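You operate a simulated robot arm through the tools that you are given. There is no shell and no other tool.

You are at the controls of a simulated robot arm. One attempt, no reset.

Task
Take the pewter ring and leave it on the green-rim plate. Then count the banded pots on the top of the dining table, then put as many of the fudges from the top of the dining table on the end of the dining table. Do these in the order given.
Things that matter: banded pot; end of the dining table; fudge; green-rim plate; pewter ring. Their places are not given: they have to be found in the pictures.

It is judged by the outcome, as a careful person would: the job done as asked, and still so three seconds after it is handed in. It fails if anything else is knocked over, pushed out of place, dropped, spilled or broken.

Robot
A 7-joint arm with a two-finger parallel gripper, fixed in place. Base frame: the origin is at the foot of the arm, x ahead of it, y to its left, z up; the work surface is at about z = 0. Units: mm, rad, N and s.
With the tool pointing down near the work surface it reaches from about 220 to 580 mm from the base axis. Its first joint turns from -1.152 to 1.152 rad. Payload 2.5 kg.
Tool frame: the origin (TCP) lies between the finger pads and is the grasp point; the fingertips stand 23 mm ahead of it; z points along the fingers, y is the line along which they close. The gripper opens to 94 mm. The fingers are 38 mm wide and 10 mm thick; the gripper's body (54 by 96 mm) begins 39 mm behind the TCP.
Orientation is that of the tool frame in the base frame, as [roll, pitch, yaw] about the fixed x, y, z axes, in that order (R = Rz(yaw) Ry(pitch) Rx(roll)). With the fingers straight down and closing along the base's y, the tool's x points along the base's -x, its y along +y and its z along -z.

Tools
- The arm moves only by the tool move_arm. Its argument "plan" is a list of rows, each a list of 6 numbers: the shift along the base's x, y, z in mm, then the turn, a rotation vector about the base's x, y, z in rad. In form: [[x, y, z, ax, ay, az], ...]. A call has 1 to 20 rows; each row shifts and turns the commanded pose from where the row before left it. "gripper" is the closure, from 0 (fully open) to 1 (shut), set as the call begins (left out, the last holds). A row lasts 0.2 s, in which the tool goes at most 50 mm and 0.15 rad; a call with a longer step from one row to the next is refused whole, and so is a gripper value outside its range. A pose out of reach is approached as far as the arm can. The call stops where the force on the tool passes 40 N (or 10 N more than at its start, if that is more) or the arm is blocked; 0.2 s more then pass. Each finger travels about 108 mm/s and halts on what it meets, pressing with about 33 N; the grip force reading is that of the motor and also rises with nothing between the fingers. The clock runs only during rows and for 0.2 s after the last one: add rows that do not move to give the fingers time. It gives the time, the measured TCP pose, the force on the tool (base axes), the opening and the grip force at its end, in the units of the frame above (readings bear some noise), with the torque about the TCP (base axes, N m) and any sound that the robot's microphone picked up.
- Cameras (640 x 400 px; columns grow to the right, rows downward): "scene" is fixed at [84.9, -411.1, 516.8]; the picture's right is [0.98, -0.22, 0.00], its down [-0.18, -0.81, -0.56] and it looks along [0.12, 0.55, -0.83] (base axes); focal length 214 px, centre (320, 200). "wrist" rides on the gripper at [86, 16, -75] in the tool frame; the picture's right is [-0.18, 0.98, 0.00], its down [-0.58, -0.11, -0.81] and it looks along [-0.79, -0.15, 0.59] (tool axes); focal length 243 px, centre (320, 200).
- grab_frame(camera): a new picture of that camera. The clock stands still meanwhile.
- pixel_to_xyz(camera, pixels): for up to 12 pixels [column, row] of the newest picture of that camera ("zoom" is the newest enlarged one), the place [x, y, z] in the base frame of the surface seen there, good to about 3 mm. The clock stands still meanwhile.
- enlarge(camera, box): a new picture of the part [left, top, right, bottom] of that camera's present view, enlarged. The clock stands still meanwhile.
- hand_in(): hands the job in; it is judged then, once.

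Leave the gripper open and the arm clear of the work at the hand-in unless told otherwise.

The tools are called after ">>>" as name(argument=value, ...) on one line, values as JSON. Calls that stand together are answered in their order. move_arm: Moves the arm, as the interface text tells. Its arguments: {"type":"object","properties":{"plan":{"type":"array","items":{"type":"array","items":{"type":"number"}}},"gripper":{"type":"number"}},"required":["plan"]} The other tools are called the same way: grab_frame (camera) takes a picture; pixel_to_xyz (camera, pixels) gives the place of the surface under pixels of a picture; enlarge (camera, box) takes an enlarged picture of a part of a camera's view; hand_in () hands the job in.

At the start:

```text
time_s: 0.0
tcp_pos: [294.9, 229.1, 225.9]
orientation: [3.141, 0.0, 3.141]
ft_force: [-0.3, 0.4, 0.5]
torque: [0.0, 0.03, 0.0]
finger_gap: 94.0
finger_force: 0.1
```

scene: 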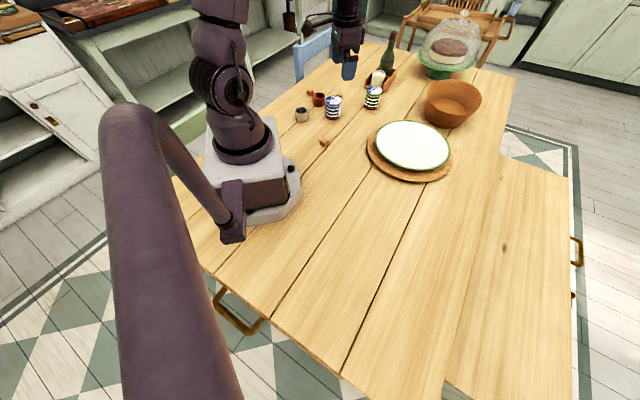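
wrist: 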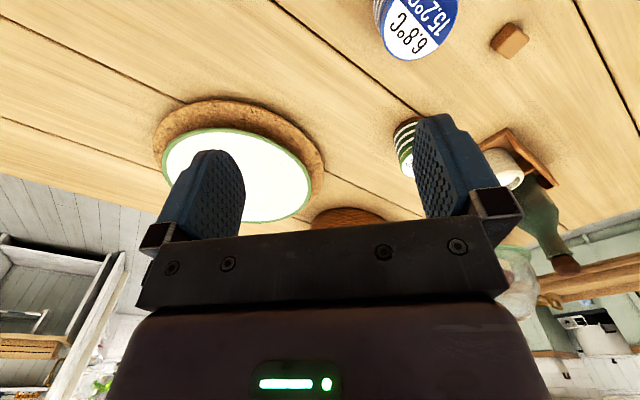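

I see a table with a green-rim plate near scene (412,146), pots near (333,106) and (372,97), and small items around (300,115), (318,98) and (324,142). I'll enlarge several parts of the scene to identify them.

>>> enlarge(camera="scene", box=[280, 70, 400, 145])

>>> grab_frame(camera="wrist")

```text
5.33 times, centred on (340, 108) of scene
```

zoom: 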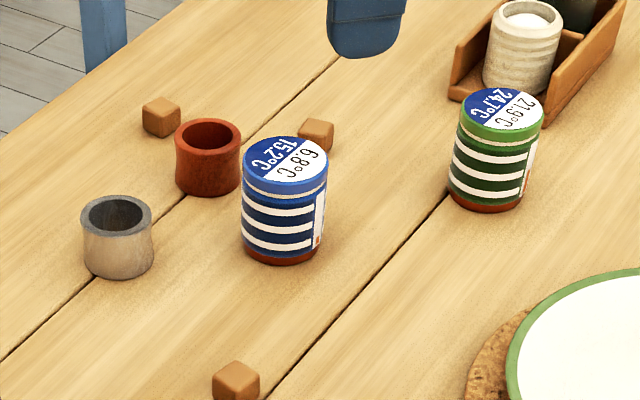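

```text
taken
```

wrist: 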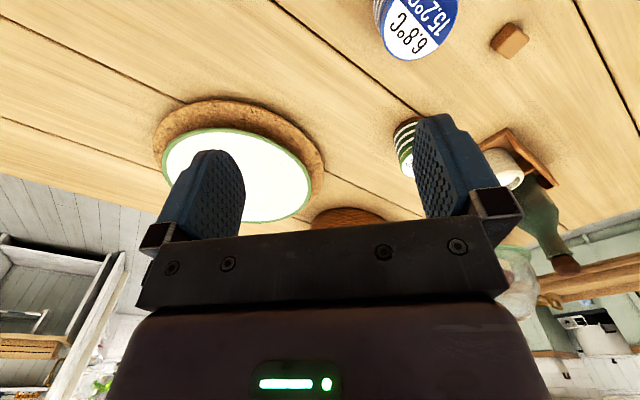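

The grey ring at zoom (117,237) looks like the pewter ring, and the red-brown one is copper. Two banded pots (blue, green) and three fudges are visible. Next I'll get their places from this zoom.

>>> pixel_to_xyz(camera="zoom", pixels=[[117, 237], [92, 212], [140, 210], [115, 200], [118, 275], [161, 104], [316, 124], [236, 370], [285, 158], [502, 108], [207, 135], [60, 280]])

>>> enlarge(camera="scene", box=[380, 130, 640, 400])

```text
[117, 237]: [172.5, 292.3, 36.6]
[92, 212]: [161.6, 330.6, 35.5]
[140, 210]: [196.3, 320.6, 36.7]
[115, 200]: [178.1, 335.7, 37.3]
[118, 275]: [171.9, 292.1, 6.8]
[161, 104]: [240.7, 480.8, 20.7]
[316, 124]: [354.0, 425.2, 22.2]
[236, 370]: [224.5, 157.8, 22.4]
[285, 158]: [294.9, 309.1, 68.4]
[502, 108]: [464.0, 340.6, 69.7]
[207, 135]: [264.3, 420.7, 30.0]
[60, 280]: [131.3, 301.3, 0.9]
```

```text
1.48 times, centred on (510, 265) of scene
```

zoom: 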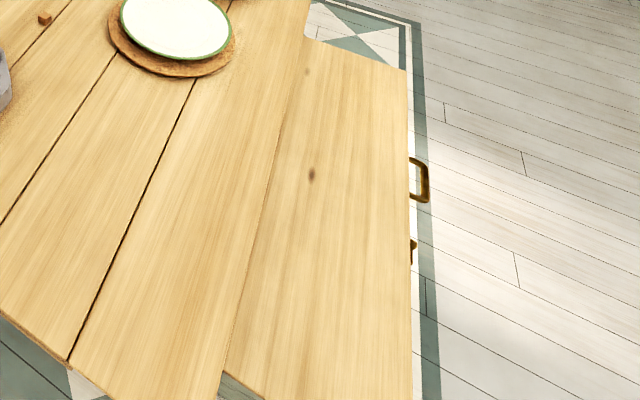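

Now I'll check the heights of the board sections on the right, to learn which one is the end of the table.

>>> pixel_to_xyz(camera="zoom", pixels=[[311, 60], [340, 140], [290, 140], [230, 360], [300, 300], [400, 80], [400, 380], [220, 250], [150, 250], [240, 300], [262, 240], [262, 60]])

>>> enlarge(camera="scene", box=[400, 0, 640, 150])

>>> enlarge(camera="scene", box=[170, 130, 420, 400])

```text
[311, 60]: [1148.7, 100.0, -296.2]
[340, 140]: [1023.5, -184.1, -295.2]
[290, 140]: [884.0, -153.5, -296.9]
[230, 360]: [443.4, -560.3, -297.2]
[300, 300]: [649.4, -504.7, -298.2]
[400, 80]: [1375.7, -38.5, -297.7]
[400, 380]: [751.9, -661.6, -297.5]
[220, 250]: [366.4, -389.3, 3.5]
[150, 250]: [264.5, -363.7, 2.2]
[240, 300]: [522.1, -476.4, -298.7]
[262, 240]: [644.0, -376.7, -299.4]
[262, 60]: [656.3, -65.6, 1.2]
```

```text
2.67 times, centred on (520, 75) of scene
```

zoom: 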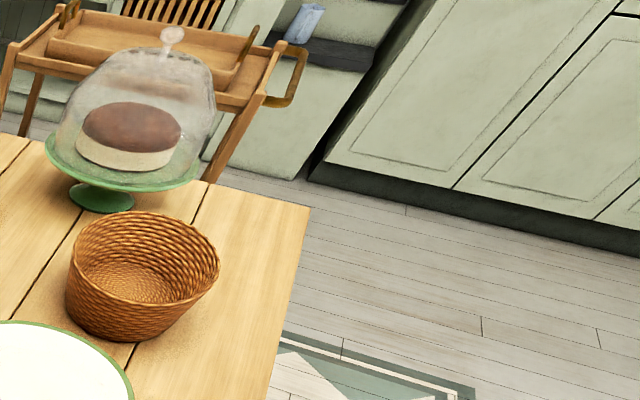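

```text
1.48 times, centred on (295, 265) of scene
```

zoom: 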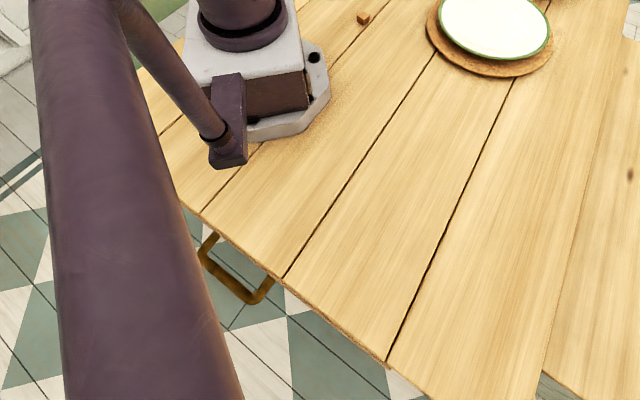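

The right-hand board is at z≈-297, so it is a low bench and not part of the table top. I'll find the table's extents from its corners and edges.

>>> grab_frame(camera="scene")

>>> pixel_to_xyz(camera="scene", pixels=[[514, 80], [500, 150], [470, 280], [446, 385], [440, 395], [345, 368], [272, 315], [218, 272], [180, 190], [260, 108], [410, 52], [480, 72]])

```text
taken
```

scene: 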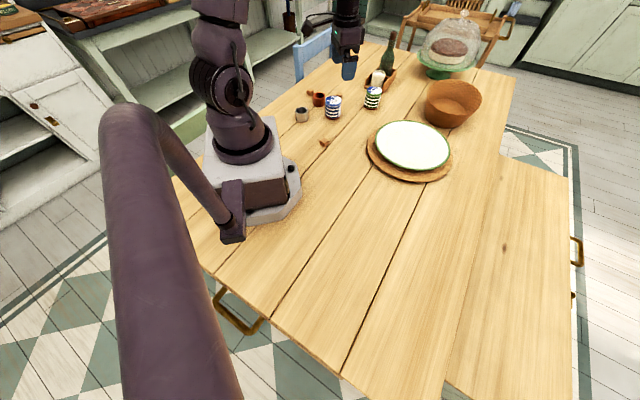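

```text
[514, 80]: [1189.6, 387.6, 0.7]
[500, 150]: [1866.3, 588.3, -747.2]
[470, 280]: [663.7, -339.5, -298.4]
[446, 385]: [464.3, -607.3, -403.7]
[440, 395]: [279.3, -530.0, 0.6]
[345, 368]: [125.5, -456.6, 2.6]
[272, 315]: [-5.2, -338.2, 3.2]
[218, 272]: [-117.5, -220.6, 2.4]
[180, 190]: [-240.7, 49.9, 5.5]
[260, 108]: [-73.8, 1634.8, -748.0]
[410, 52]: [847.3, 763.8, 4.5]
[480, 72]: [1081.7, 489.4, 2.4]
```

The table is set diagonally, with its long axis running along about (0.7, 0.7). Its near short end runs from about (280,-530) to (-117,-220), and the far end is out of reach. Now I'll look closely at the pewter ring, near scene (302,115).

>>> enlarge(camera="scene", box=[284, 100, 324, 125])

>>> enlarge(camera="scene", box=[350, 30, 510, 190])

```text
16.00 times, centred on (304, 112) of scene
```

zoom: 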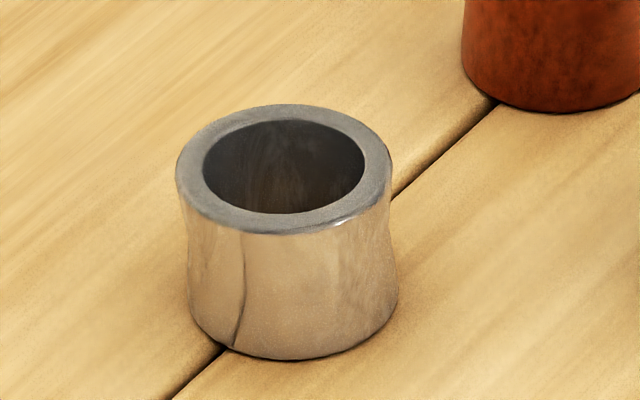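

```text
2.50 times, centred on (430, 110) of scene
```

zoom: 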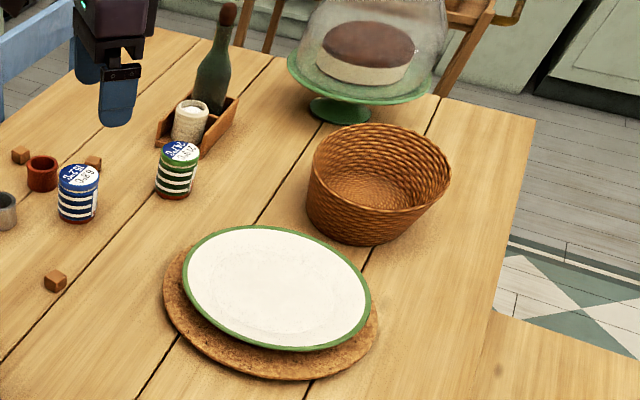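

I see the plate on a cork mat, a wooden caddy holding a bottle and a ribbed pale pot, a wicker basket and a cake dome. I'll get coordinates for the plate and caddy from this zoom.

>>> pixel_to_xyz(camera="zoom", pixels=[[276, 290], [200, 260], [350, 300], [270, 238], [285, 340], [185, 270], [188, 122], [360, 190], [370, 340], [170, 320], [55, 275], [340, 100]])

>>> enlarge(camera="scene", box=[356, 55, 404, 115])

```text
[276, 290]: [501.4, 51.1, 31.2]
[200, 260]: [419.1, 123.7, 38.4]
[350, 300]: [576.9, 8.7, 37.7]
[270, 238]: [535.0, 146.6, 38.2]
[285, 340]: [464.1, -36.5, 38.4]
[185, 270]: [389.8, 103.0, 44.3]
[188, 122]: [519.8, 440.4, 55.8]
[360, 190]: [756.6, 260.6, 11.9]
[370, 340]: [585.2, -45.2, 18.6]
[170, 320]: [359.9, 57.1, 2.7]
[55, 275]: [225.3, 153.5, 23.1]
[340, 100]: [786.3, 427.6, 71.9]
```

```text
6.67 times, centred on (380, 85) of scene
```

zoom: 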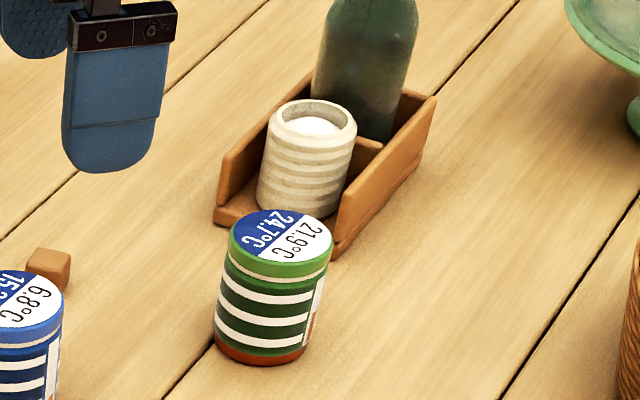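

The pot in the caddy is plain ribbed, with no coloured bands. I'll measure the pewter ring's rim precisely.

>>> enlarge(camera="scene", box=[284, 100, 324, 125])

>>> pixel_to_xyz(camera="zoom", pixels=[[190, 170], [378, 165], [284, 112], [284, 222], [215, 125], [355, 205], [210, 210], [355, 125], [290, 352], [290, 300], [198, 300], [388, 290]])

```text
16.00 times, centred on (304, 112) of scene
```

zoom: 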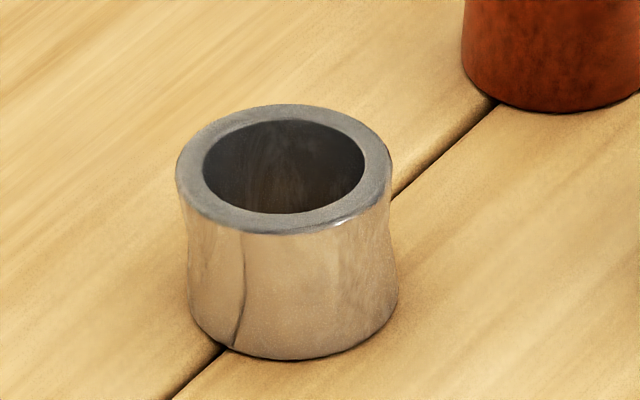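

```text
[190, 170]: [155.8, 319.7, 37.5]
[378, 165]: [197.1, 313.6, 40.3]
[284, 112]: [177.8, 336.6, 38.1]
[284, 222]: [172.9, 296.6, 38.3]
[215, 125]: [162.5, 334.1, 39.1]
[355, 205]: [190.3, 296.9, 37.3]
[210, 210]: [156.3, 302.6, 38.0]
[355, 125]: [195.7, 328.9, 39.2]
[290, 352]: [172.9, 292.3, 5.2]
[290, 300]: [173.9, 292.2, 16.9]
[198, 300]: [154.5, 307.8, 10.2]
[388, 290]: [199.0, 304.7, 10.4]
```

The ring stands upright with its centre at about (176, 315), outer diameter ≈46 mm and height ≈38 mm. I'll move above it at a safe height with the gripper open.

>>> move_arm(plan=[[-30, 21.5, 0, 0, 0, 0], [-30, 21.5, 0, 0, 0, 0], [-30, 21.5, 0, 0, 0, 0], [-29, 21.5, 0, 0, 0, 0], [0, 0, -30, 0, 0, 0], [0, 0, -30, 0, 0, 0], [0, 0, -30, 0, 0, 0], [0, 0, 0, 0, 0, 0]], gripper=0)

>>> grab_frame(camera="wrist")

>>> grab_frame(camera="scene")

```text
time_s: 1.8
tcp_pos: [175.5, 315.9, 135.2]
orientation: [3.142, 0.0, -3.14]
ft_force: [1.0, 0.1, -0.7]
torque: [0.03, 0.01, -0.01]
finger_gap: 94.1
finger_force: 0.0
```

```text
taken
```

wrist: 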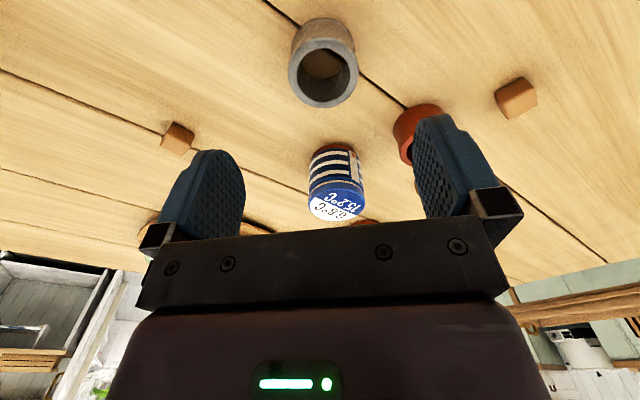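

```text
taken
```

scene: 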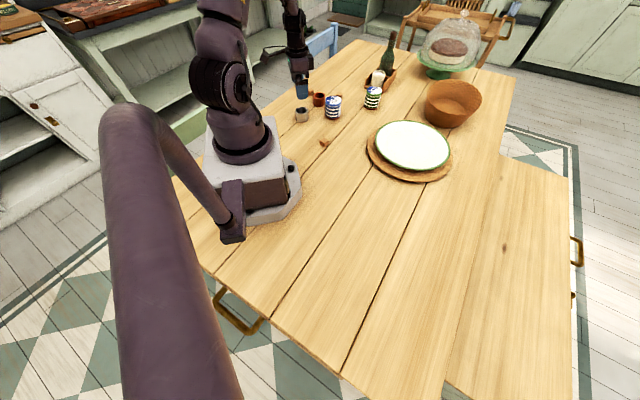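

The TCP is above the ring, and the wrist view shows the ring's rim near (323,80). I'll verify the ring centre from this camera.

>>> pixel_to_xyz(camera="wrist", pixels=[[294, 75], [354, 75], [324, 103], [324, 45], [323, 30], [178, 140], [515, 100], [400, 130], [335, 205]])

```text
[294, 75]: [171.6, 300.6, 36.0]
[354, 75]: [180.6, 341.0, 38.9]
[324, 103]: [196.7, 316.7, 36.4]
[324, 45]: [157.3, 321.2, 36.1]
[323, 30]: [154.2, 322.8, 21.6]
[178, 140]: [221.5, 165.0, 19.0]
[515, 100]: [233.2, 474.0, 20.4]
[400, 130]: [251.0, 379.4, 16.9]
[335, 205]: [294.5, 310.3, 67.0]
```

The centre is about (177, 318). I'll shift 2 mm and descend to TCP z≈30, which puts the fingertips at ≈7.

>>> move_arm(plan=[[1, 2, -30, 0, 0, 0], [0, 0, -30, 0, 0, 0], [0, 0, -25, 0, 0, 0], [0, 0, -20, 0, 0, 0], [0, 0, 0, 0, 0, 0]], gripper=0)

>>> grab_frame(camera="wrist")

```text
time_s: 3.0
tcp_pos: [175.6, 316.2, 31.0]
orientation: [-3.141, 0.001, 3.141]
ft_force: [-0.8, 1.1, -0.6]
torque: [0.02, 0.02, 0.0]
finger_gap: 94.1
finger_force: 0.1
```

```text
taken
```

wrist: 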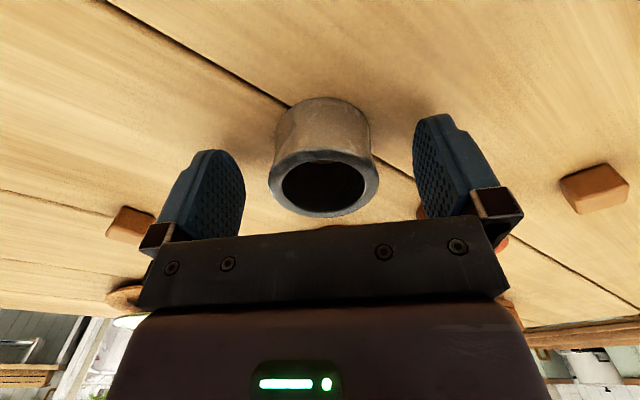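

The ring is between the open fingers, centred near (323,160). Now I'll close the gripper and give the fingers time.

>>> move_arm(plan=[[0, 0, 0, 0, 0, 0], [0, 0, 0, 0, 0, 0], [0, 0, 0, 0, 0, 0], [0, 0, 0, 0, 0, 0]], gripper=1)

>>> grab_frame(camera="wrist")

```text
time_s: 4.0
tcp_pos: [176.3, 316.0, 31.5]
orientation: [3.14, -0.001, 3.141]
ft_force: [1.0, 0.2, 0.4]
torque: [-0.01, -0.01, 0.0]
finger_gap: 49.8
finger_force: 33.1
```

```text
taken
```

wrist: 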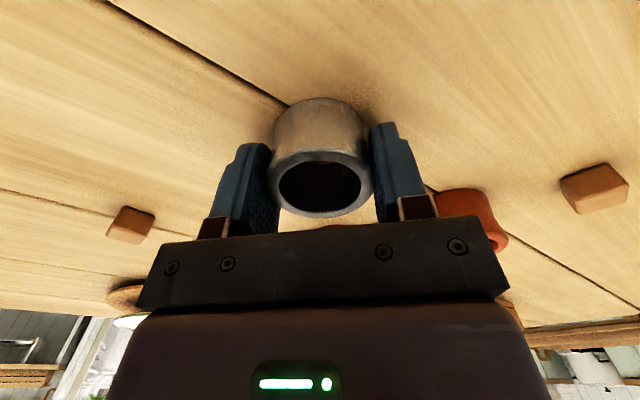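

The grip reads 49.8 mm at 33 N, so the ring is held. I'll lift straight up.

>>> move_arm(plan=[[0, 0, 15, 0, 0, 0], [0, 0, 25, 0, 0, 0], [0, 0, 30, 0, 0, 0], [0, 0, 30, 0, 0, 0], [0, 0, 30, 0, 0, 0], [0, 0, 20, 0, 0, 0], [0, 0, 0, 0, 0, 0]], gripper=1)

>>> grab_frame(camera="wrist")

```text
time_s: 5.6
tcp_pos: [175.1, 316.5, 183.0]
orientation: [-3.141, 0.0, 3.141]
ft_force: [0.3, -0.2, 0.1]
torque: [-0.04, 0.01, -0.01]
finger_gap: 49.7
finger_force: 32.8
```

```text
taken
```

wrist: 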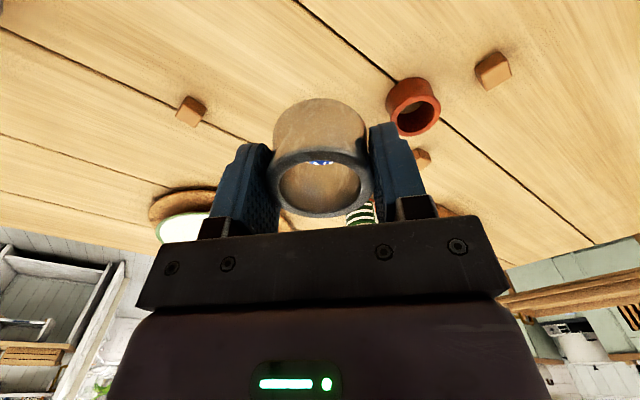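

The ring is held and lifted. Now I'll travel over to the plate centre, about (500, 50), staying high.

>>> move_arm(plan=[[23, -19, 0, 0, 0, 0], [23, -19, 0, 0, 0, 0], [23, -19, 0, 0, 0, 0], [23, -19, 0, 0, 0, 0], [23, -19, 0, 0, 0, 0], [23, -19, 0, 0, 0, 0], [23, -19, 0, 0, 0, 0], [23, -19, 0, 0, 0, 0], [23, -19, 0, 0, 0, 0], [23, -19, 0, 0, 0, 0], [23, -19, 0, 0, 0, 0], [23, -19, 0, 0, 0, 0], [23, -19, 0, 0, 0, 0], [20, -19, 0, 0, 0, 0], [0, 0, 0, 0, 0, 0]], gripper=1)

>>> grab_frame(camera="wrist")

>>> grab_frame(camera="scene")

```text
time_s: 8.8
tcp_pos: [496.3, 50.8, 180.2]
orientation: [3.141, 0.0, 3.141]
ft_force: [0.8, 0.3, -1.3]
torque: [-0.01, -0.02, -0.01]
finger_gap: 49.6
finger_force: 32.9
```

```text
taken
```

wrist: 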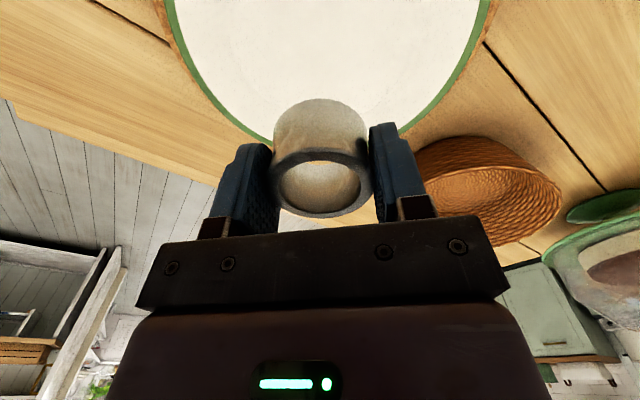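

```text
taken
```

scene: 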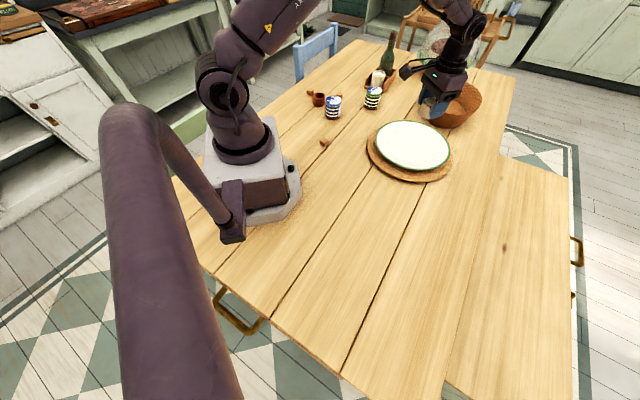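

I'll check the plate rim/centre and the basket's nearest side before lowering.

>>> pixel_to_xyz(camera="scene", pixels=[[412, 146], [378, 141], [449, 150], [410, 122], [413, 171], [400, 150], [425, 150], [440, 122], [450, 126], [480, 100], [460, 110], [412, 135]])

>>> pixel_to_xyz(camera="wrist", pixels=[[320, 50], [250, 40], [400, 40], [440, 150], [480, 140], [450, 190], [540, 190], [320, 20]])

```text
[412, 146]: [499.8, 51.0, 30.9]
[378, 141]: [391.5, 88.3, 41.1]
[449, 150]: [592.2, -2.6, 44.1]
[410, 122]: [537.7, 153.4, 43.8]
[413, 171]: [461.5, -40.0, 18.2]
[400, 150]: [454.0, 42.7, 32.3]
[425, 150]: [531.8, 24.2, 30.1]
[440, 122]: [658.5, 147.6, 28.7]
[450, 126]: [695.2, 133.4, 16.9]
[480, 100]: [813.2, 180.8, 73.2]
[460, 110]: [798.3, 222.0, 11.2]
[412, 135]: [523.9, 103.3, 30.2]
```

```text
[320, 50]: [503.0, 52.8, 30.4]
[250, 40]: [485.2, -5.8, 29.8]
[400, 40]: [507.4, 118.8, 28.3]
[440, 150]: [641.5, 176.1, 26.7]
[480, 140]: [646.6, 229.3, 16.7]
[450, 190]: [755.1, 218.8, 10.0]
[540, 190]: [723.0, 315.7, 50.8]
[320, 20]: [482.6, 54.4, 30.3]
```

The plate floor is at z≈30 with its centre near (493, 53). The basket is well clear, starting at x≈640. I'll lower to TCP z≈66 first.

>>> move_arm(plan=[[0, 0, -30, 0, 0, 0], [0, 0, -30, 0, 0, 0], [0, 0, -30, 0, 0, 0], [0, 0, -15, 0, 0, 0], [0, 0, -9, 0, 0, 0], [0, 0, 0, 0, 0, 0]], gripper=1)

>>> grab_frame(camera="wrist")

>>> enlarge(camera="scene", box=[360, 80, 480, 180])

```text
time_s: 10.2
tcp_pos: [495.3, 50.4, 65.8]
orientation: [3.141, -0.002, -3.14]
ft_force: [-0.1, -0.8, -1.2]
torque: [0.0, 0.0, 0.0]
finger_gap: 49.9
finger_force: 33.0
```

```text
taken
```

wrist: 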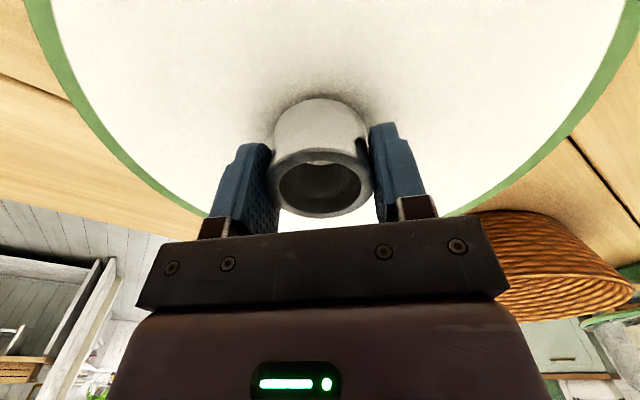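

```text
4.00 times, centred on (420, 130) of scene
```

zoom: 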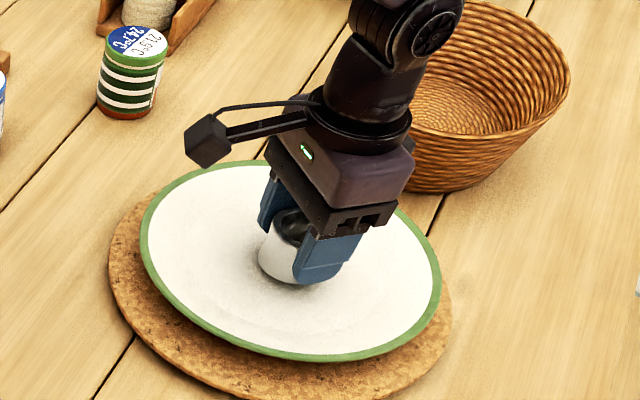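

The ring is about 4 mm above the plate. I'll lower in small steps and read the force.

>>> move_arm(plan=[[0, 0, -2, 0, 0, 0], [0, 0, -1, 0, 0, 0], [0, 0, -1, 0, 0, 0], [0, 0, 0, 0, 0, 0]], gripper=1)

```text
time_s: 11.2
tcp_pos: [496.5, 49.6, 62.7]
orientation: [3.141, -0.001, 3.14]
ft_force: [0.9, 0.1, -0.3]
torque: [0.04, 0.04, -0.02]
finger_gap: 50.0
finger_force: 32.9
```

There's no contact yet, so I'll continue gently.

>>> move_arm(plan=[[0, 0, -1, 0, 0, 0], [0, 0, -1, 0, 0, 0], [0, 0, 0, 0, 0, 0]], gripper=1)

```text
time_s: 12.0
tcp_pos: [496.4, 49.9, 61.2]
orientation: [-3.141, -0.001, -3.141]
ft_force: [-0.5, -0.4, 0.7]
torque: [-0.03, -0.02, -0.01]
finger_gap: 49.8
finger_force: 33.0
```

>>> move_arm(plan=[[0, 0, -1, 0, 0, 0], [0, 0, -1, 0, 0, 0], [0, 0, 0, 0, 0, 0]], gripper=1)

>>> grab_frame(camera="wrist")

```text
time_s: 12.8
tcp_pos: [496.0, 51.1, 60.4]
orientation: [3.141, 0.003, 3.141]
ft_force: [-9.5, -1.1, 27.4]
torque: [-0.01, 0.19, -0.02]
finger_gap: 50.0
finger_force: 33.2
```

```text
taken
```

wrist: 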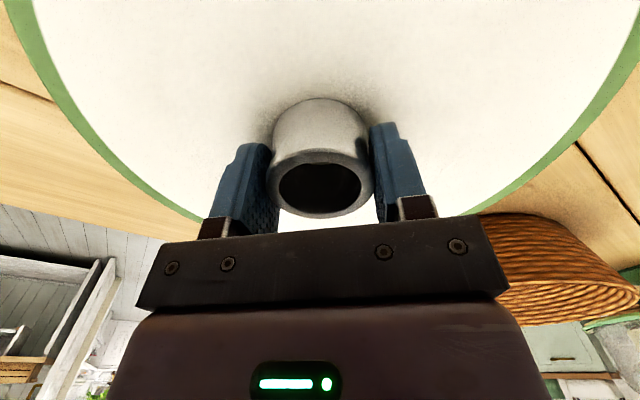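

Upward force of 27 N means the ring is seated on the plate. I'll relieve 1 mm of the pressure, then open the gripper.

>>> move_arm(plan=[[0, 0, 1, 0, 0, 0], [0, 0, 0, 0, 0, 0]], gripper=1)

>>> move_arm(plan=[[0, 0, 0, 0, 0, 0], [0, 0, 0, 0, 0, 0], [0, 0, 0, 0, 0, 0]], gripper=0)

>>> grab_frame(camera="wrist")

```text
time_s: 13.4
tcp_pos: [497.1, 50.6, 59.6]
orientation: [3.141, 0.006, 3.141]
ft_force: [5.1, -0.6, 14.5]
torque: [-0.03, -0.14, -0.04]
finger_gap: 49.9
finger_force: 33.1
```

```text
time_s: 14.2
tcp_pos: [495.4, 50.5, 59.2]
orientation: [3.141, 0.0, 3.141]
ft_force: [0.0, 0.2, -0.1]
torque: [0.02, -0.02, 0.01]
finger_gap: 94.0
finger_force: 0.0
```

```text
taken
```

wrist: 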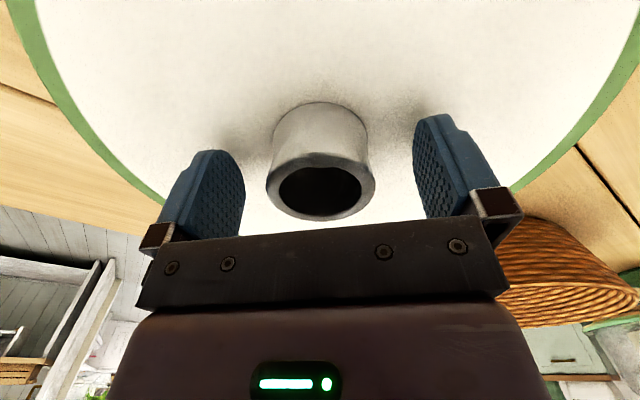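

The ring is released and standing on the plate. I'll raise straight up and check.

>>> move_arm(plan=[[0, 0, 20, 0, 0, 0], [0, 0, 30, 0, 0, 0], [0, 0, 30, 0, 0, 0], [0, 0, 30, 0, 0, 0], [0, 0, 30, 0, 0, 0], [0, 0, 30, 0, 0, 0], [0, 0, 0, 0, 0, 0]], gripper=0)

>>> grab_frame(camera="wrist")

>>> grab_frame(camera="scene")

```text
time_s: 15.8
tcp_pos: [497.8, 50.6, 231.2]
orientation: [3.14, 0.0, -3.14]
ft_force: [0.0, -0.7, 0.2]
torque: [0.0, -0.01, -0.01]
finger_gap: 93.9
finger_force: 0.0
```

```text
taken
```

wrist: 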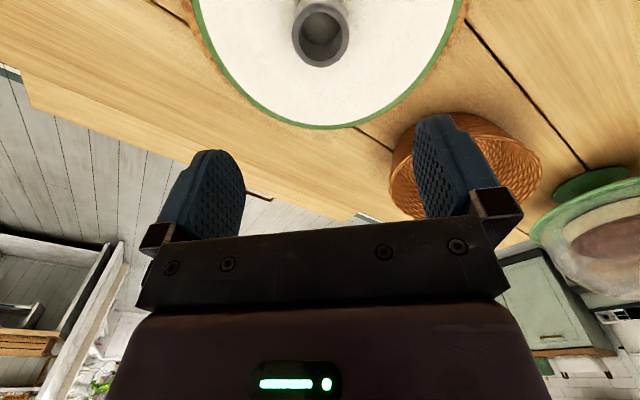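

```text
taken
```

scene: 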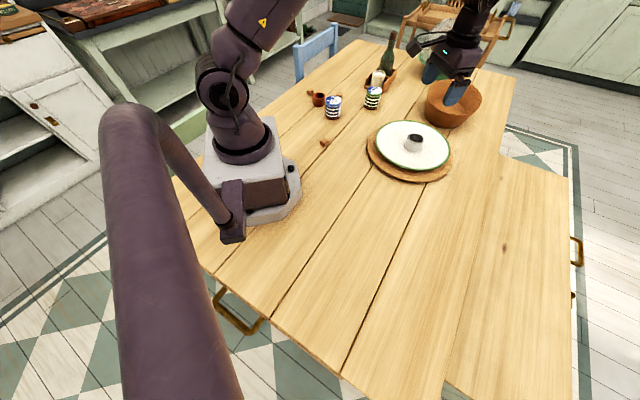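

The ring stands on the plate (scene (414,140)). Now I'll survey the whole table for banded pots that may be hidden. I'll raise the arm and move to a viewpoint over the table's middle.

>>> move_arm(plan=[[-18, 22, 22, 0, 0, 0], [-18, 22, 22, 0, 0, 0], [-18, 22, 22, 0, 0, 0], [-18, 22, 22, 0, 0, 0], [-18, 22, 22, 0, 0, 0], [-18, 22, 22, 0, 0, 0], [-18, 22, 22, 0, 0, 0], [-18, 22, 22, 0, 0, 0], [0, 0, 0, 0, 0, 0]], gripper=0)

>>> grab_frame(camera="wrist")

>>> grab_frame(camera="scene")

```text
time_s: 17.8
tcp_pos: [353.1, 227.4, 407.2]
orientation: [3.141, 0.001, -3.141]
ft_force: [-0.9, -0.3, 0.7]
torque: [0.0, -0.01, 0.0]
finger_gap: 93.8
finger_force: 0.0
```

```text
taken
```

wrist: 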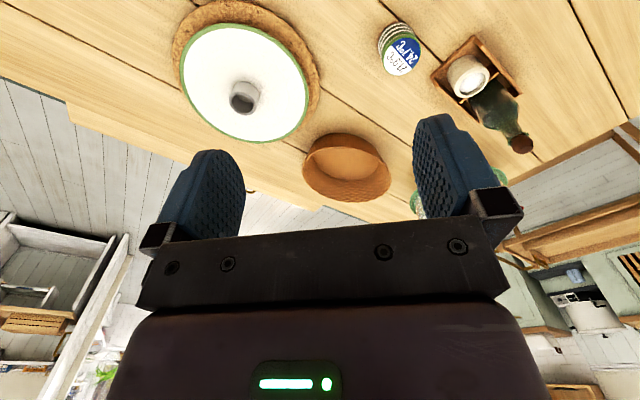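

```text
taken
```

scene: 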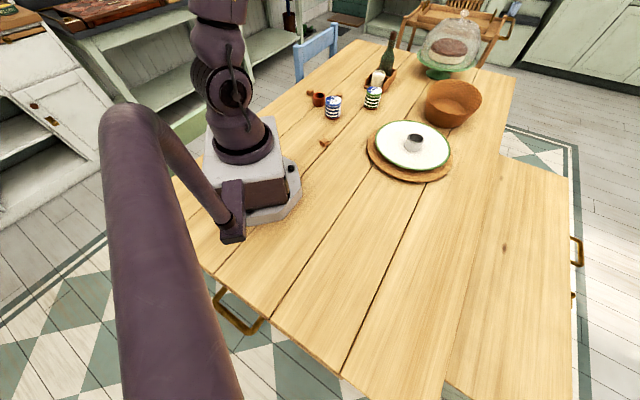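

Nothing new so far: the basket looks empty. I'll enlarge the basket and the dome, then turn the wrist to see the other parts of the table.

>>> enlarge(camera="wrist", box=[280, 100, 560, 240])

>>> enlarge(camera="scene", box=[360, 0, 520, 130])

>>> move_arm(plan=[[0, 0, 0, 0, 0, 0.14], [0, 0, 0, 0, 0, 0.14], [0, 0, 0, 0, 0, 0.14], [0, 0, 0, 0, 0, 0.14], [0, 0, 0, 0, 0, 0]], gripper=0)

>>> grab_frame(camera="wrist")

```text
2.29 times, centred on (420, 170) of wrist
```

zoom: 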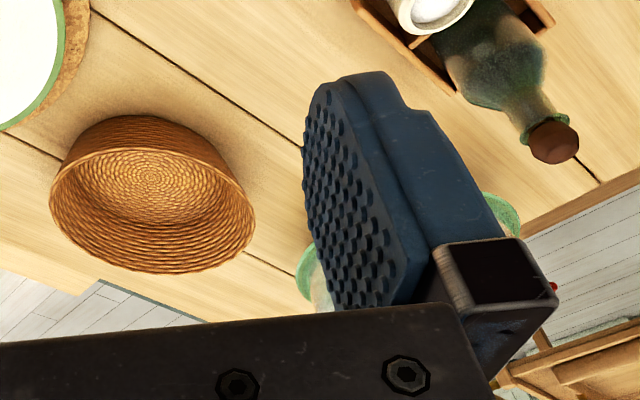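

```text
3.08 times, centred on (440, 65) of scene
```

zoom: 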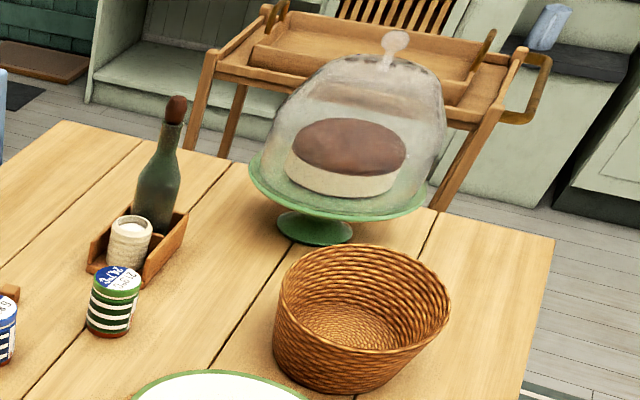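

```text
time_s: 19.0
tcp_pos: [351.9, 227.4, 406.6]
orientation: [3.141, -0.001, -2.58]
ft_force: [-0.5, -0.1, -0.5]
torque: [0.01, 0.0, -0.01]
finger_gap: 93.9
finger_force: 0.1
```

```text
taken
```

wrist: 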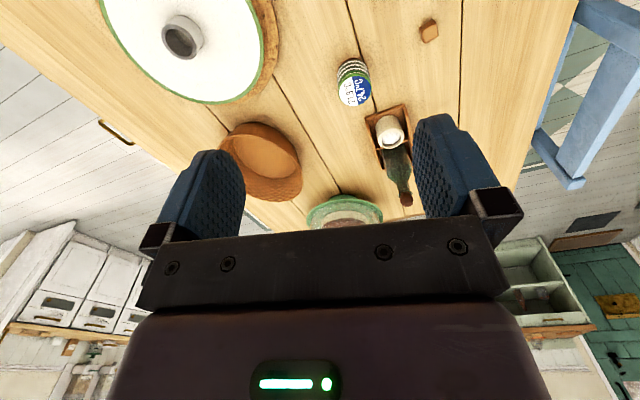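

This view shows the far part of the table. I'll enlarge it to verify nothing is hidden by the dome.

>>> enlarge(camera="wrist", box=[220, 40, 480, 240])

>>> move_arm(plan=[[-10, 0, 0, 0, 0, 0.14], [-10, 0, 0, 0, 0, 0.14], [-10, 0, 0, 0, 0, 0.14], [-10, 0, 0, 0, 0, 0.14], [-10, 0, 0, 0, 0, 0.14], [-10, 0, 0, 0, 0, 0.14], [0, 0, 0, 0, 0, 0]], gripper=0)

>>> grab_frame(camera="wrist")

```text
2.00 times, centred on (350, 140) of wrist
```

zoom: 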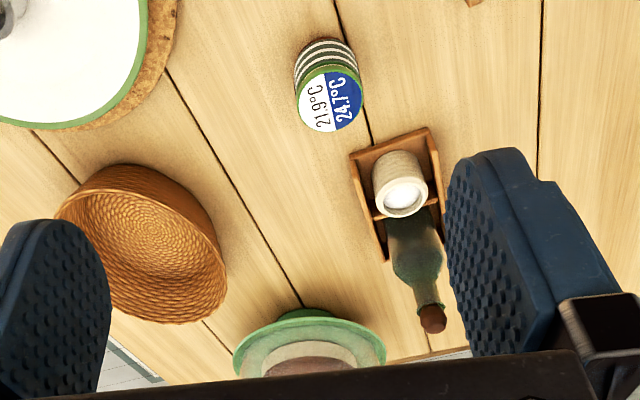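

```text
time_s: 20.6
tcp_pos: [292.0, 227.9, 406.1]
orientation: [3.141, 0.0, -1.739]
ft_force: [0.5, 0.6, 0.9]
torque: [-0.02, 0.02, -0.01]
finger_gap: 94.2
finger_force: 0.0
```

```text
taken
```

wrist: 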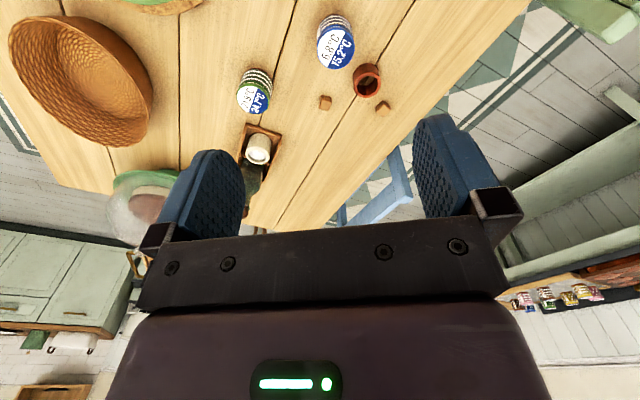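

Still just two banded pots on the table. There are similar items on a far shelf at wrist (550,297), but that isn't the table. I'll keep turning to see the area left of and behind the base.

>>> move_arm(plan=[[0, 0, 0, 0, 0, 0.14], [0, 0, 0, 0, 0, 0.14], [0, 0, 0, 0, 0, 0.14], [0, 0, 0, 0, 0, 0.14], [0, 0, 0, 0, 0, 0.14], [0, 0, 0, 0, 0, 0.14], [0, 0, 0, 0, 0, 0]], gripper=0)

>>> grab_frame(camera="wrist")

```text
time_s: 22.2
tcp_pos: [292.1, 227.0, 405.4]
orientation: [3.14, -0.001, -0.9]
ft_force: [0.5, 0.8, 0.1]
torque: [0.02, 0.0, 0.0]
finger_gap: 94.0
finger_force: 0.0
```

```text
taken
```

wrist: 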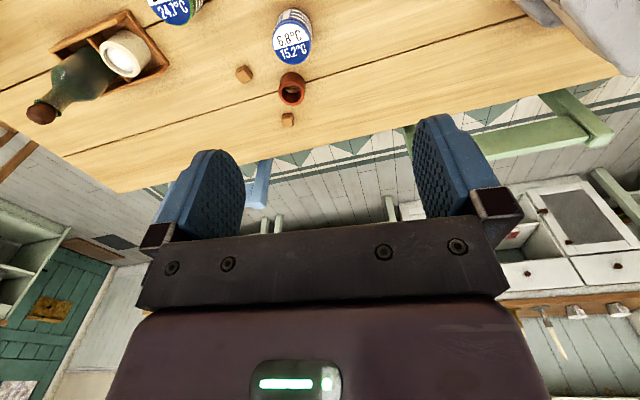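

There are no further pots on this side. I'll turn back the other way and swing toward the near end of the table, to survey behind the mast as well.

>>> move_arm(plan=[[0, -15, 0, 0, 0, -0.145], [0, -15, 0, 0, 0, -0.145], [0, -15, 0, 0, 0, -0.145], [0, -15, 0, 0, 0, -0.145], [0, -15, 0, 0, 0, -0.145], [0, -15, 0, 0, 0, -0.145], [0, -15, 0, 0, 0, -0.145], [0, -15, 0, 0, 0, -0.145], [0, -15, 0, 0, 0, -0.145], [0, -15, 0, 0, 0, -0.145], [0, -15, 0, 0, 0, -0.145], [0, -15, 0, 0, 0, -0.145], [0, -15, 0, 0, 0, -0.145], [0, -15, 0, 0, 0, -0.145], [0, -15, 0, 0, 0, -0.145], [0, -15, 0, 0, 0, -0.07], [0, 0, 0, 0, 0, 0]], gripper=0)

>>> grab_frame(camera="wrist")

```text
time_s: 25.8
tcp_pos: [292.2, -15.3, 405.0]
orientation: [3.141, 0.0, 3.134]
ft_force: [0.2, -0.7, 0.1]
torque: [0.0, 0.0, 0.0]
finger_gap: 93.8
finger_force: 0.0
```

```text
taken
```

wrist: 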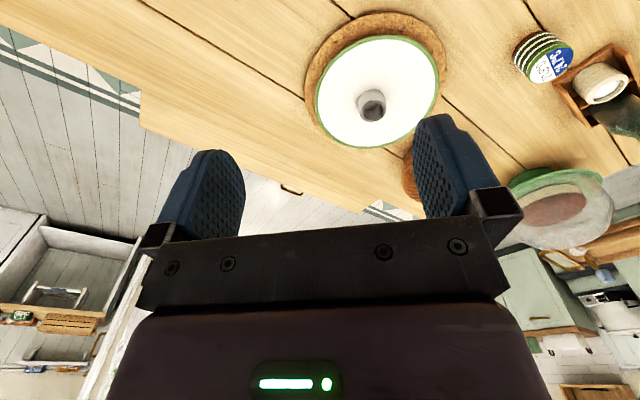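

Now I'll continue to yaw the other way and move toward the near end.

>>> move_arm(plan=[[-8, -20, 0, 0, 0, -0.14], [-8, -20, 0, 0, 0, -0.14], [-8, -20, 0, 0, 0, -0.14], [-8, -20, 0, 0, 0, -0.14], [-8, -20, 0, 0, 0, -0.14], [-8, -20, 0, 0, 0, -0.14], [-8, -20, 0, 0, 0, -0.14], [0, 0, 0, 0, 0, -0.14], [0, 0, 0, 0, 0, -0.14], [0, 0, 0, 0, 0, -0.14], [0, 0, 0, 0, 0, 0]], gripper=0)

>>> grab_frame(camera="wrist")

>>> grab_frame(camera="scene")

```text
time_s: 28.2
tcp_pos: [237.1, -152.8, 405.1]
orientation: [-3.141, 0.0, 1.735]
ft_force: [-1.0, -0.8, -0.7]
torque: [-0.02, -0.01, -0.03]
finger_gap: 94.0
finger_force: 0.0
```

```text
taken
```

wrist: 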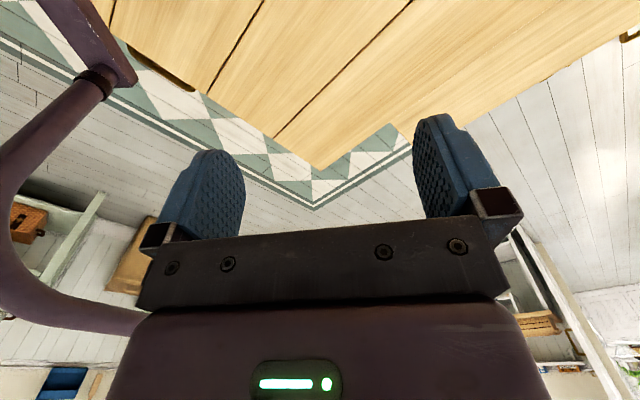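

```text
taken
```

scene: 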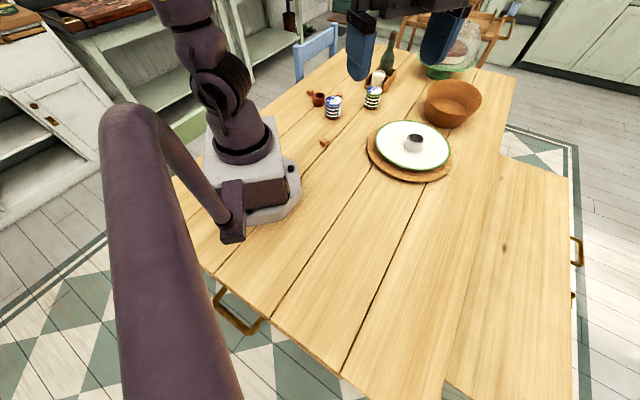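

The near end is empty. A curved mast carries the scene camera on the left of this view, and I must stay clear of it. I'll measure the table corner, the edges and points of the mast.

>>> pixel_to_xyz(camera="wrist", pixels=[[318, 165], [274, 134], [195, 88], [100, 20], [105, 55], [60, 110], [10, 170], [15, 290], [120, 318], [410, 130], [560, 70], [350, 60]])

>>> pixel_to_xyz(camera="scene", pixels=[[232, 225], [220, 200], [180, 150], [150, 115], [125, 120], [130, 200], [170, 300], [190, 390], [120, 330]])

```text
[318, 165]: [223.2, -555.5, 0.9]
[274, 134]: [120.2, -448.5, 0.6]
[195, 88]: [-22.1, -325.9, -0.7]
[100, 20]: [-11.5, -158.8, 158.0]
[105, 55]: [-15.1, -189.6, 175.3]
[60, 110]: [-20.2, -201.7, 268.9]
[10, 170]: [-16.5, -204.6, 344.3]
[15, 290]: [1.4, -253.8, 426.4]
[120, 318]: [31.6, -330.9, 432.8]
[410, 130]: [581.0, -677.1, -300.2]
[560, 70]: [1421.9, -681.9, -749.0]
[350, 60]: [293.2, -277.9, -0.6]
```

```text
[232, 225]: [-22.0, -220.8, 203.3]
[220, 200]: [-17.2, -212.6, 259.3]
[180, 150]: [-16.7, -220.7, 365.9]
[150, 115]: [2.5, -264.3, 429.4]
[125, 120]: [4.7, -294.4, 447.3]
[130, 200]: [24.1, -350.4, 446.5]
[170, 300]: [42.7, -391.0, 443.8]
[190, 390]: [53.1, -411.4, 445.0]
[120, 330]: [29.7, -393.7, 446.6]
```

The near end edge runs along about x+y≈-335, with the corner at (223,-555). The mast and camera occupy x≈-40…85, y≈-150…-420, z>150. I'll look closer at the end of the table and at the region behind the base.

>>> enlarge(camera="wrist", box=[80, 0, 480, 200])

>>> enlarge(camera="scene", box=[160, 160, 360, 360])

```text
1.60 times, centred on (280, 100) of wrist
```

zoom: 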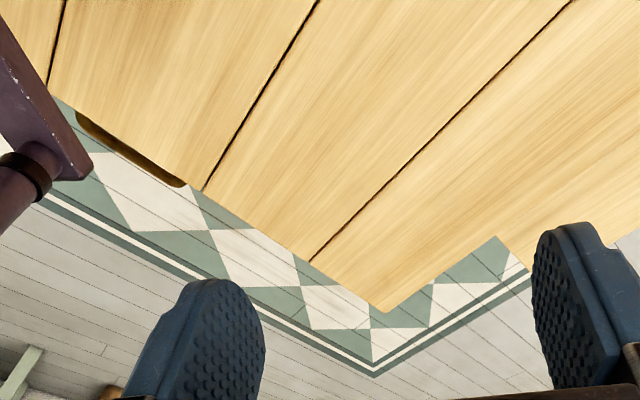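

```text
2.00 times, centred on (260, 260) of scene
```

zoom: 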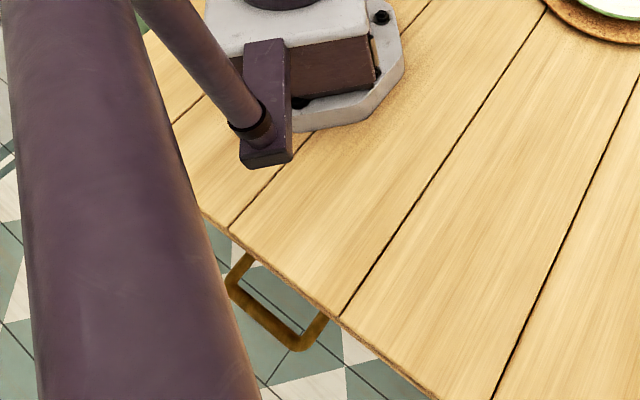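

The near end is clear and unmarked. The small table area behind the robot's base hasn't been seen properly yet, so I'll swing back and look there, since the count matters.

>>> move_arm(plan=[[3, 19, 0, 0, 0, 0.145], [3, 19, 0, 0, 0, 0.145], [3, 19, 0, 0, 0, 0.145], [3, 19, 0, 0, 0, 0.145], [3, 19, 0, 0, 0, 0.145], [3, 19, 0, 0, 0, 0.145], [3, 19, 0, 0, 0, 0.145], [3, 19, 0, 0, 0, 0.145], [3, 19, 0, 0, 0, 0.145], [3, 19, 0, 0, 0, 0.145], [3, 19, 0, 0, 0, 0.145], [3, 19, 0, 0, 0, 0.145], [3, 19, 0, 0, 0, 0.145], [3, 19, 0, 0, 0, 0.145], [3, 19, 0, 0, 0, 0.145], [3, 19, 0, 0, 0, 0.145], [3, 19, 0, 0, 0, 0.145], [3, 19, 0, 0, 0, 0.145], [0, 19, 0, 0, 0, 0.145], [0, 19, 0, 0, 0, 0.145]], gripper=0)

>>> move_arm(plan=[[0, 0, 0, 0, 0, 0.145], [0, 0, 0, 0, 0, 0.145], [0, 0, 0, 0, 0, 0.145], [0, 0, 0, 0, 0, 0.145], [0, 0, 0, 0, 0, 0.145], [0, 0, 0, 0, 0, 0.145], [0, 0, 0, 0, 0, 0.145], [0, 0, 0, 0, 0, 0.145], [0, 0, 0, 0, 0, 0.145], [0, 0, 0, 0, 0, 0]], gripper=0)

>>> grab_frame(camera="wrist")

```text
time_s: 32.4
tcp_pos: [290.3, 225.7, 404.9]
orientation: [-3.142, 0.001, -1.645]
ft_force: [0.8, -0.3, -0.9]
torque: [0.01, 0.0, 0.04]
finger_gap: 94.2
finger_force: 0.0
```

```text
time_s: 34.6
tcp_pos: [290.1, 225.9, 405.8]
orientation: [3.142, 0.0, -0.339]
ft_force: [0.4, 0.8, 0.1]
torque: [-0.03, 0.01, 0.02]
finger_gap: 94.2
finger_force: 0.0
```

```text
taken
```

wrist: 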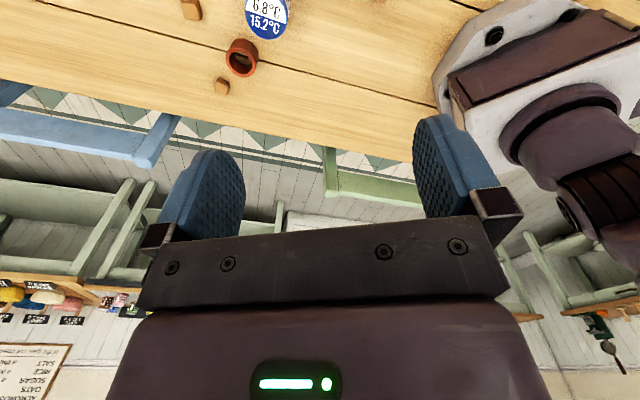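

There's no pot behind the base either. The count is 2 banded pots (blue and green), so two fudges go to the end of the table. I'll turn the wrist back and look at the fudges from closer.

>>> move_arm(plan=[[-4, 0, -8, 0, 0, -0.145], [-4, 0, -8, 0, 0, -0.145], [-4, 0, -8, 0, 0, -0.145], [-4, 0, -8, 0, 0, -0.145], [-4, 0, -8, 0, 0, -0.145], [-4, 0, -8, 0, 0, -0.145], [-4, 0, -8, 0, 0, -0.145], [-4, 0, -8, 0, 0, -0.145], [-4, 0, -8, 0, 0, -0.145], [-4, 0, -8, 0, 0, -0.145], [-4, 0, -8, 0, 0, -0.145], [-4, 0, -8, 0, 0, -0.145], [-4, 0, -8, 0, 0, 0], [-4, 0, -8, 0, 0, 0], [0, 0, 0, 0, 0, 0]], gripper=0)

>>> grab_frame(camera="wrist")

>>> enlarge(camera="scene", box=[295, 80, 375, 155])

```text
time_s: 37.8
tcp_pos: [234.0, 229.2, 293.0]
orientation: [-3.141, 0.001, -2.081]
ft_force: [-0.9, -0.7, -0.5]
torque: [0.0, 0.0, 0.01]
finger_gap: 93.9
finger_force: 0.1
```

```text
taken
```

wrist: 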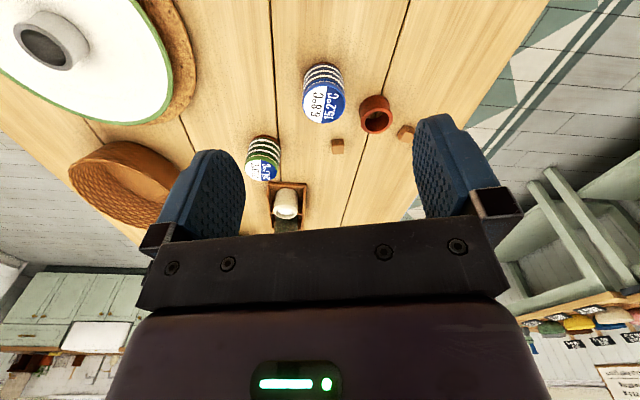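

```text
5.33 times, centred on (335, 118) of scene
```

zoom: 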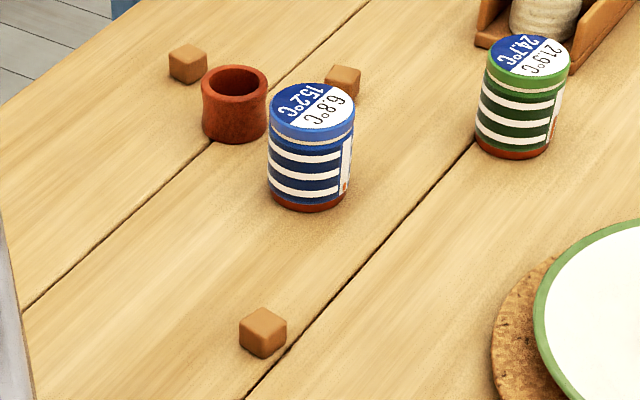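

F1 at scene (328,142) stands alone and is the easiest. I'll zoom in on each fudge for position and orientation.

>>> enlarge(camera="scene", box=[314, 132, 338, 152])

>>> pixel_to_xyz(camera="zoom", pixels=[[320, 100], [250, 200], [400, 200], [320, 200]])

```text
16.00 times, centred on (326, 142) of scene
```

zoom: 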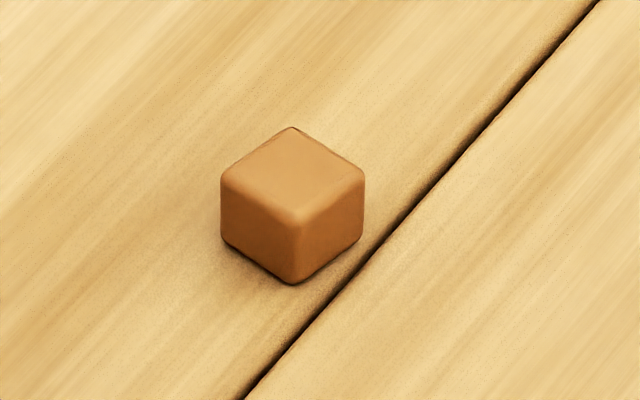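

```text
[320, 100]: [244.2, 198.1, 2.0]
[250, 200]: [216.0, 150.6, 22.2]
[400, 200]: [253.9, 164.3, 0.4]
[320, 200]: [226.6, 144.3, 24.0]
```

>>> pixel_to_xyz(camera="zoom", pixels=[[292, 132], [228, 180], [358, 175], [296, 222], [293, 178], [296, 275], [230, 240], [356, 235], [260, 155], [326, 152], [262, 200], [328, 200]])

```text
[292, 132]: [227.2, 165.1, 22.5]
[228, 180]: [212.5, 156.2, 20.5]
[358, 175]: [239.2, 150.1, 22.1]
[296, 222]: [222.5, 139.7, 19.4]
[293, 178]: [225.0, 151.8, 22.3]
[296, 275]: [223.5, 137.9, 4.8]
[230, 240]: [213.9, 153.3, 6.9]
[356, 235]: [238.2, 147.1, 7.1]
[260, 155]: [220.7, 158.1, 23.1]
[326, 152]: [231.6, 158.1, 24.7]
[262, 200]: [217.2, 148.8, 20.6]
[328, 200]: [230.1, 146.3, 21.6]
```

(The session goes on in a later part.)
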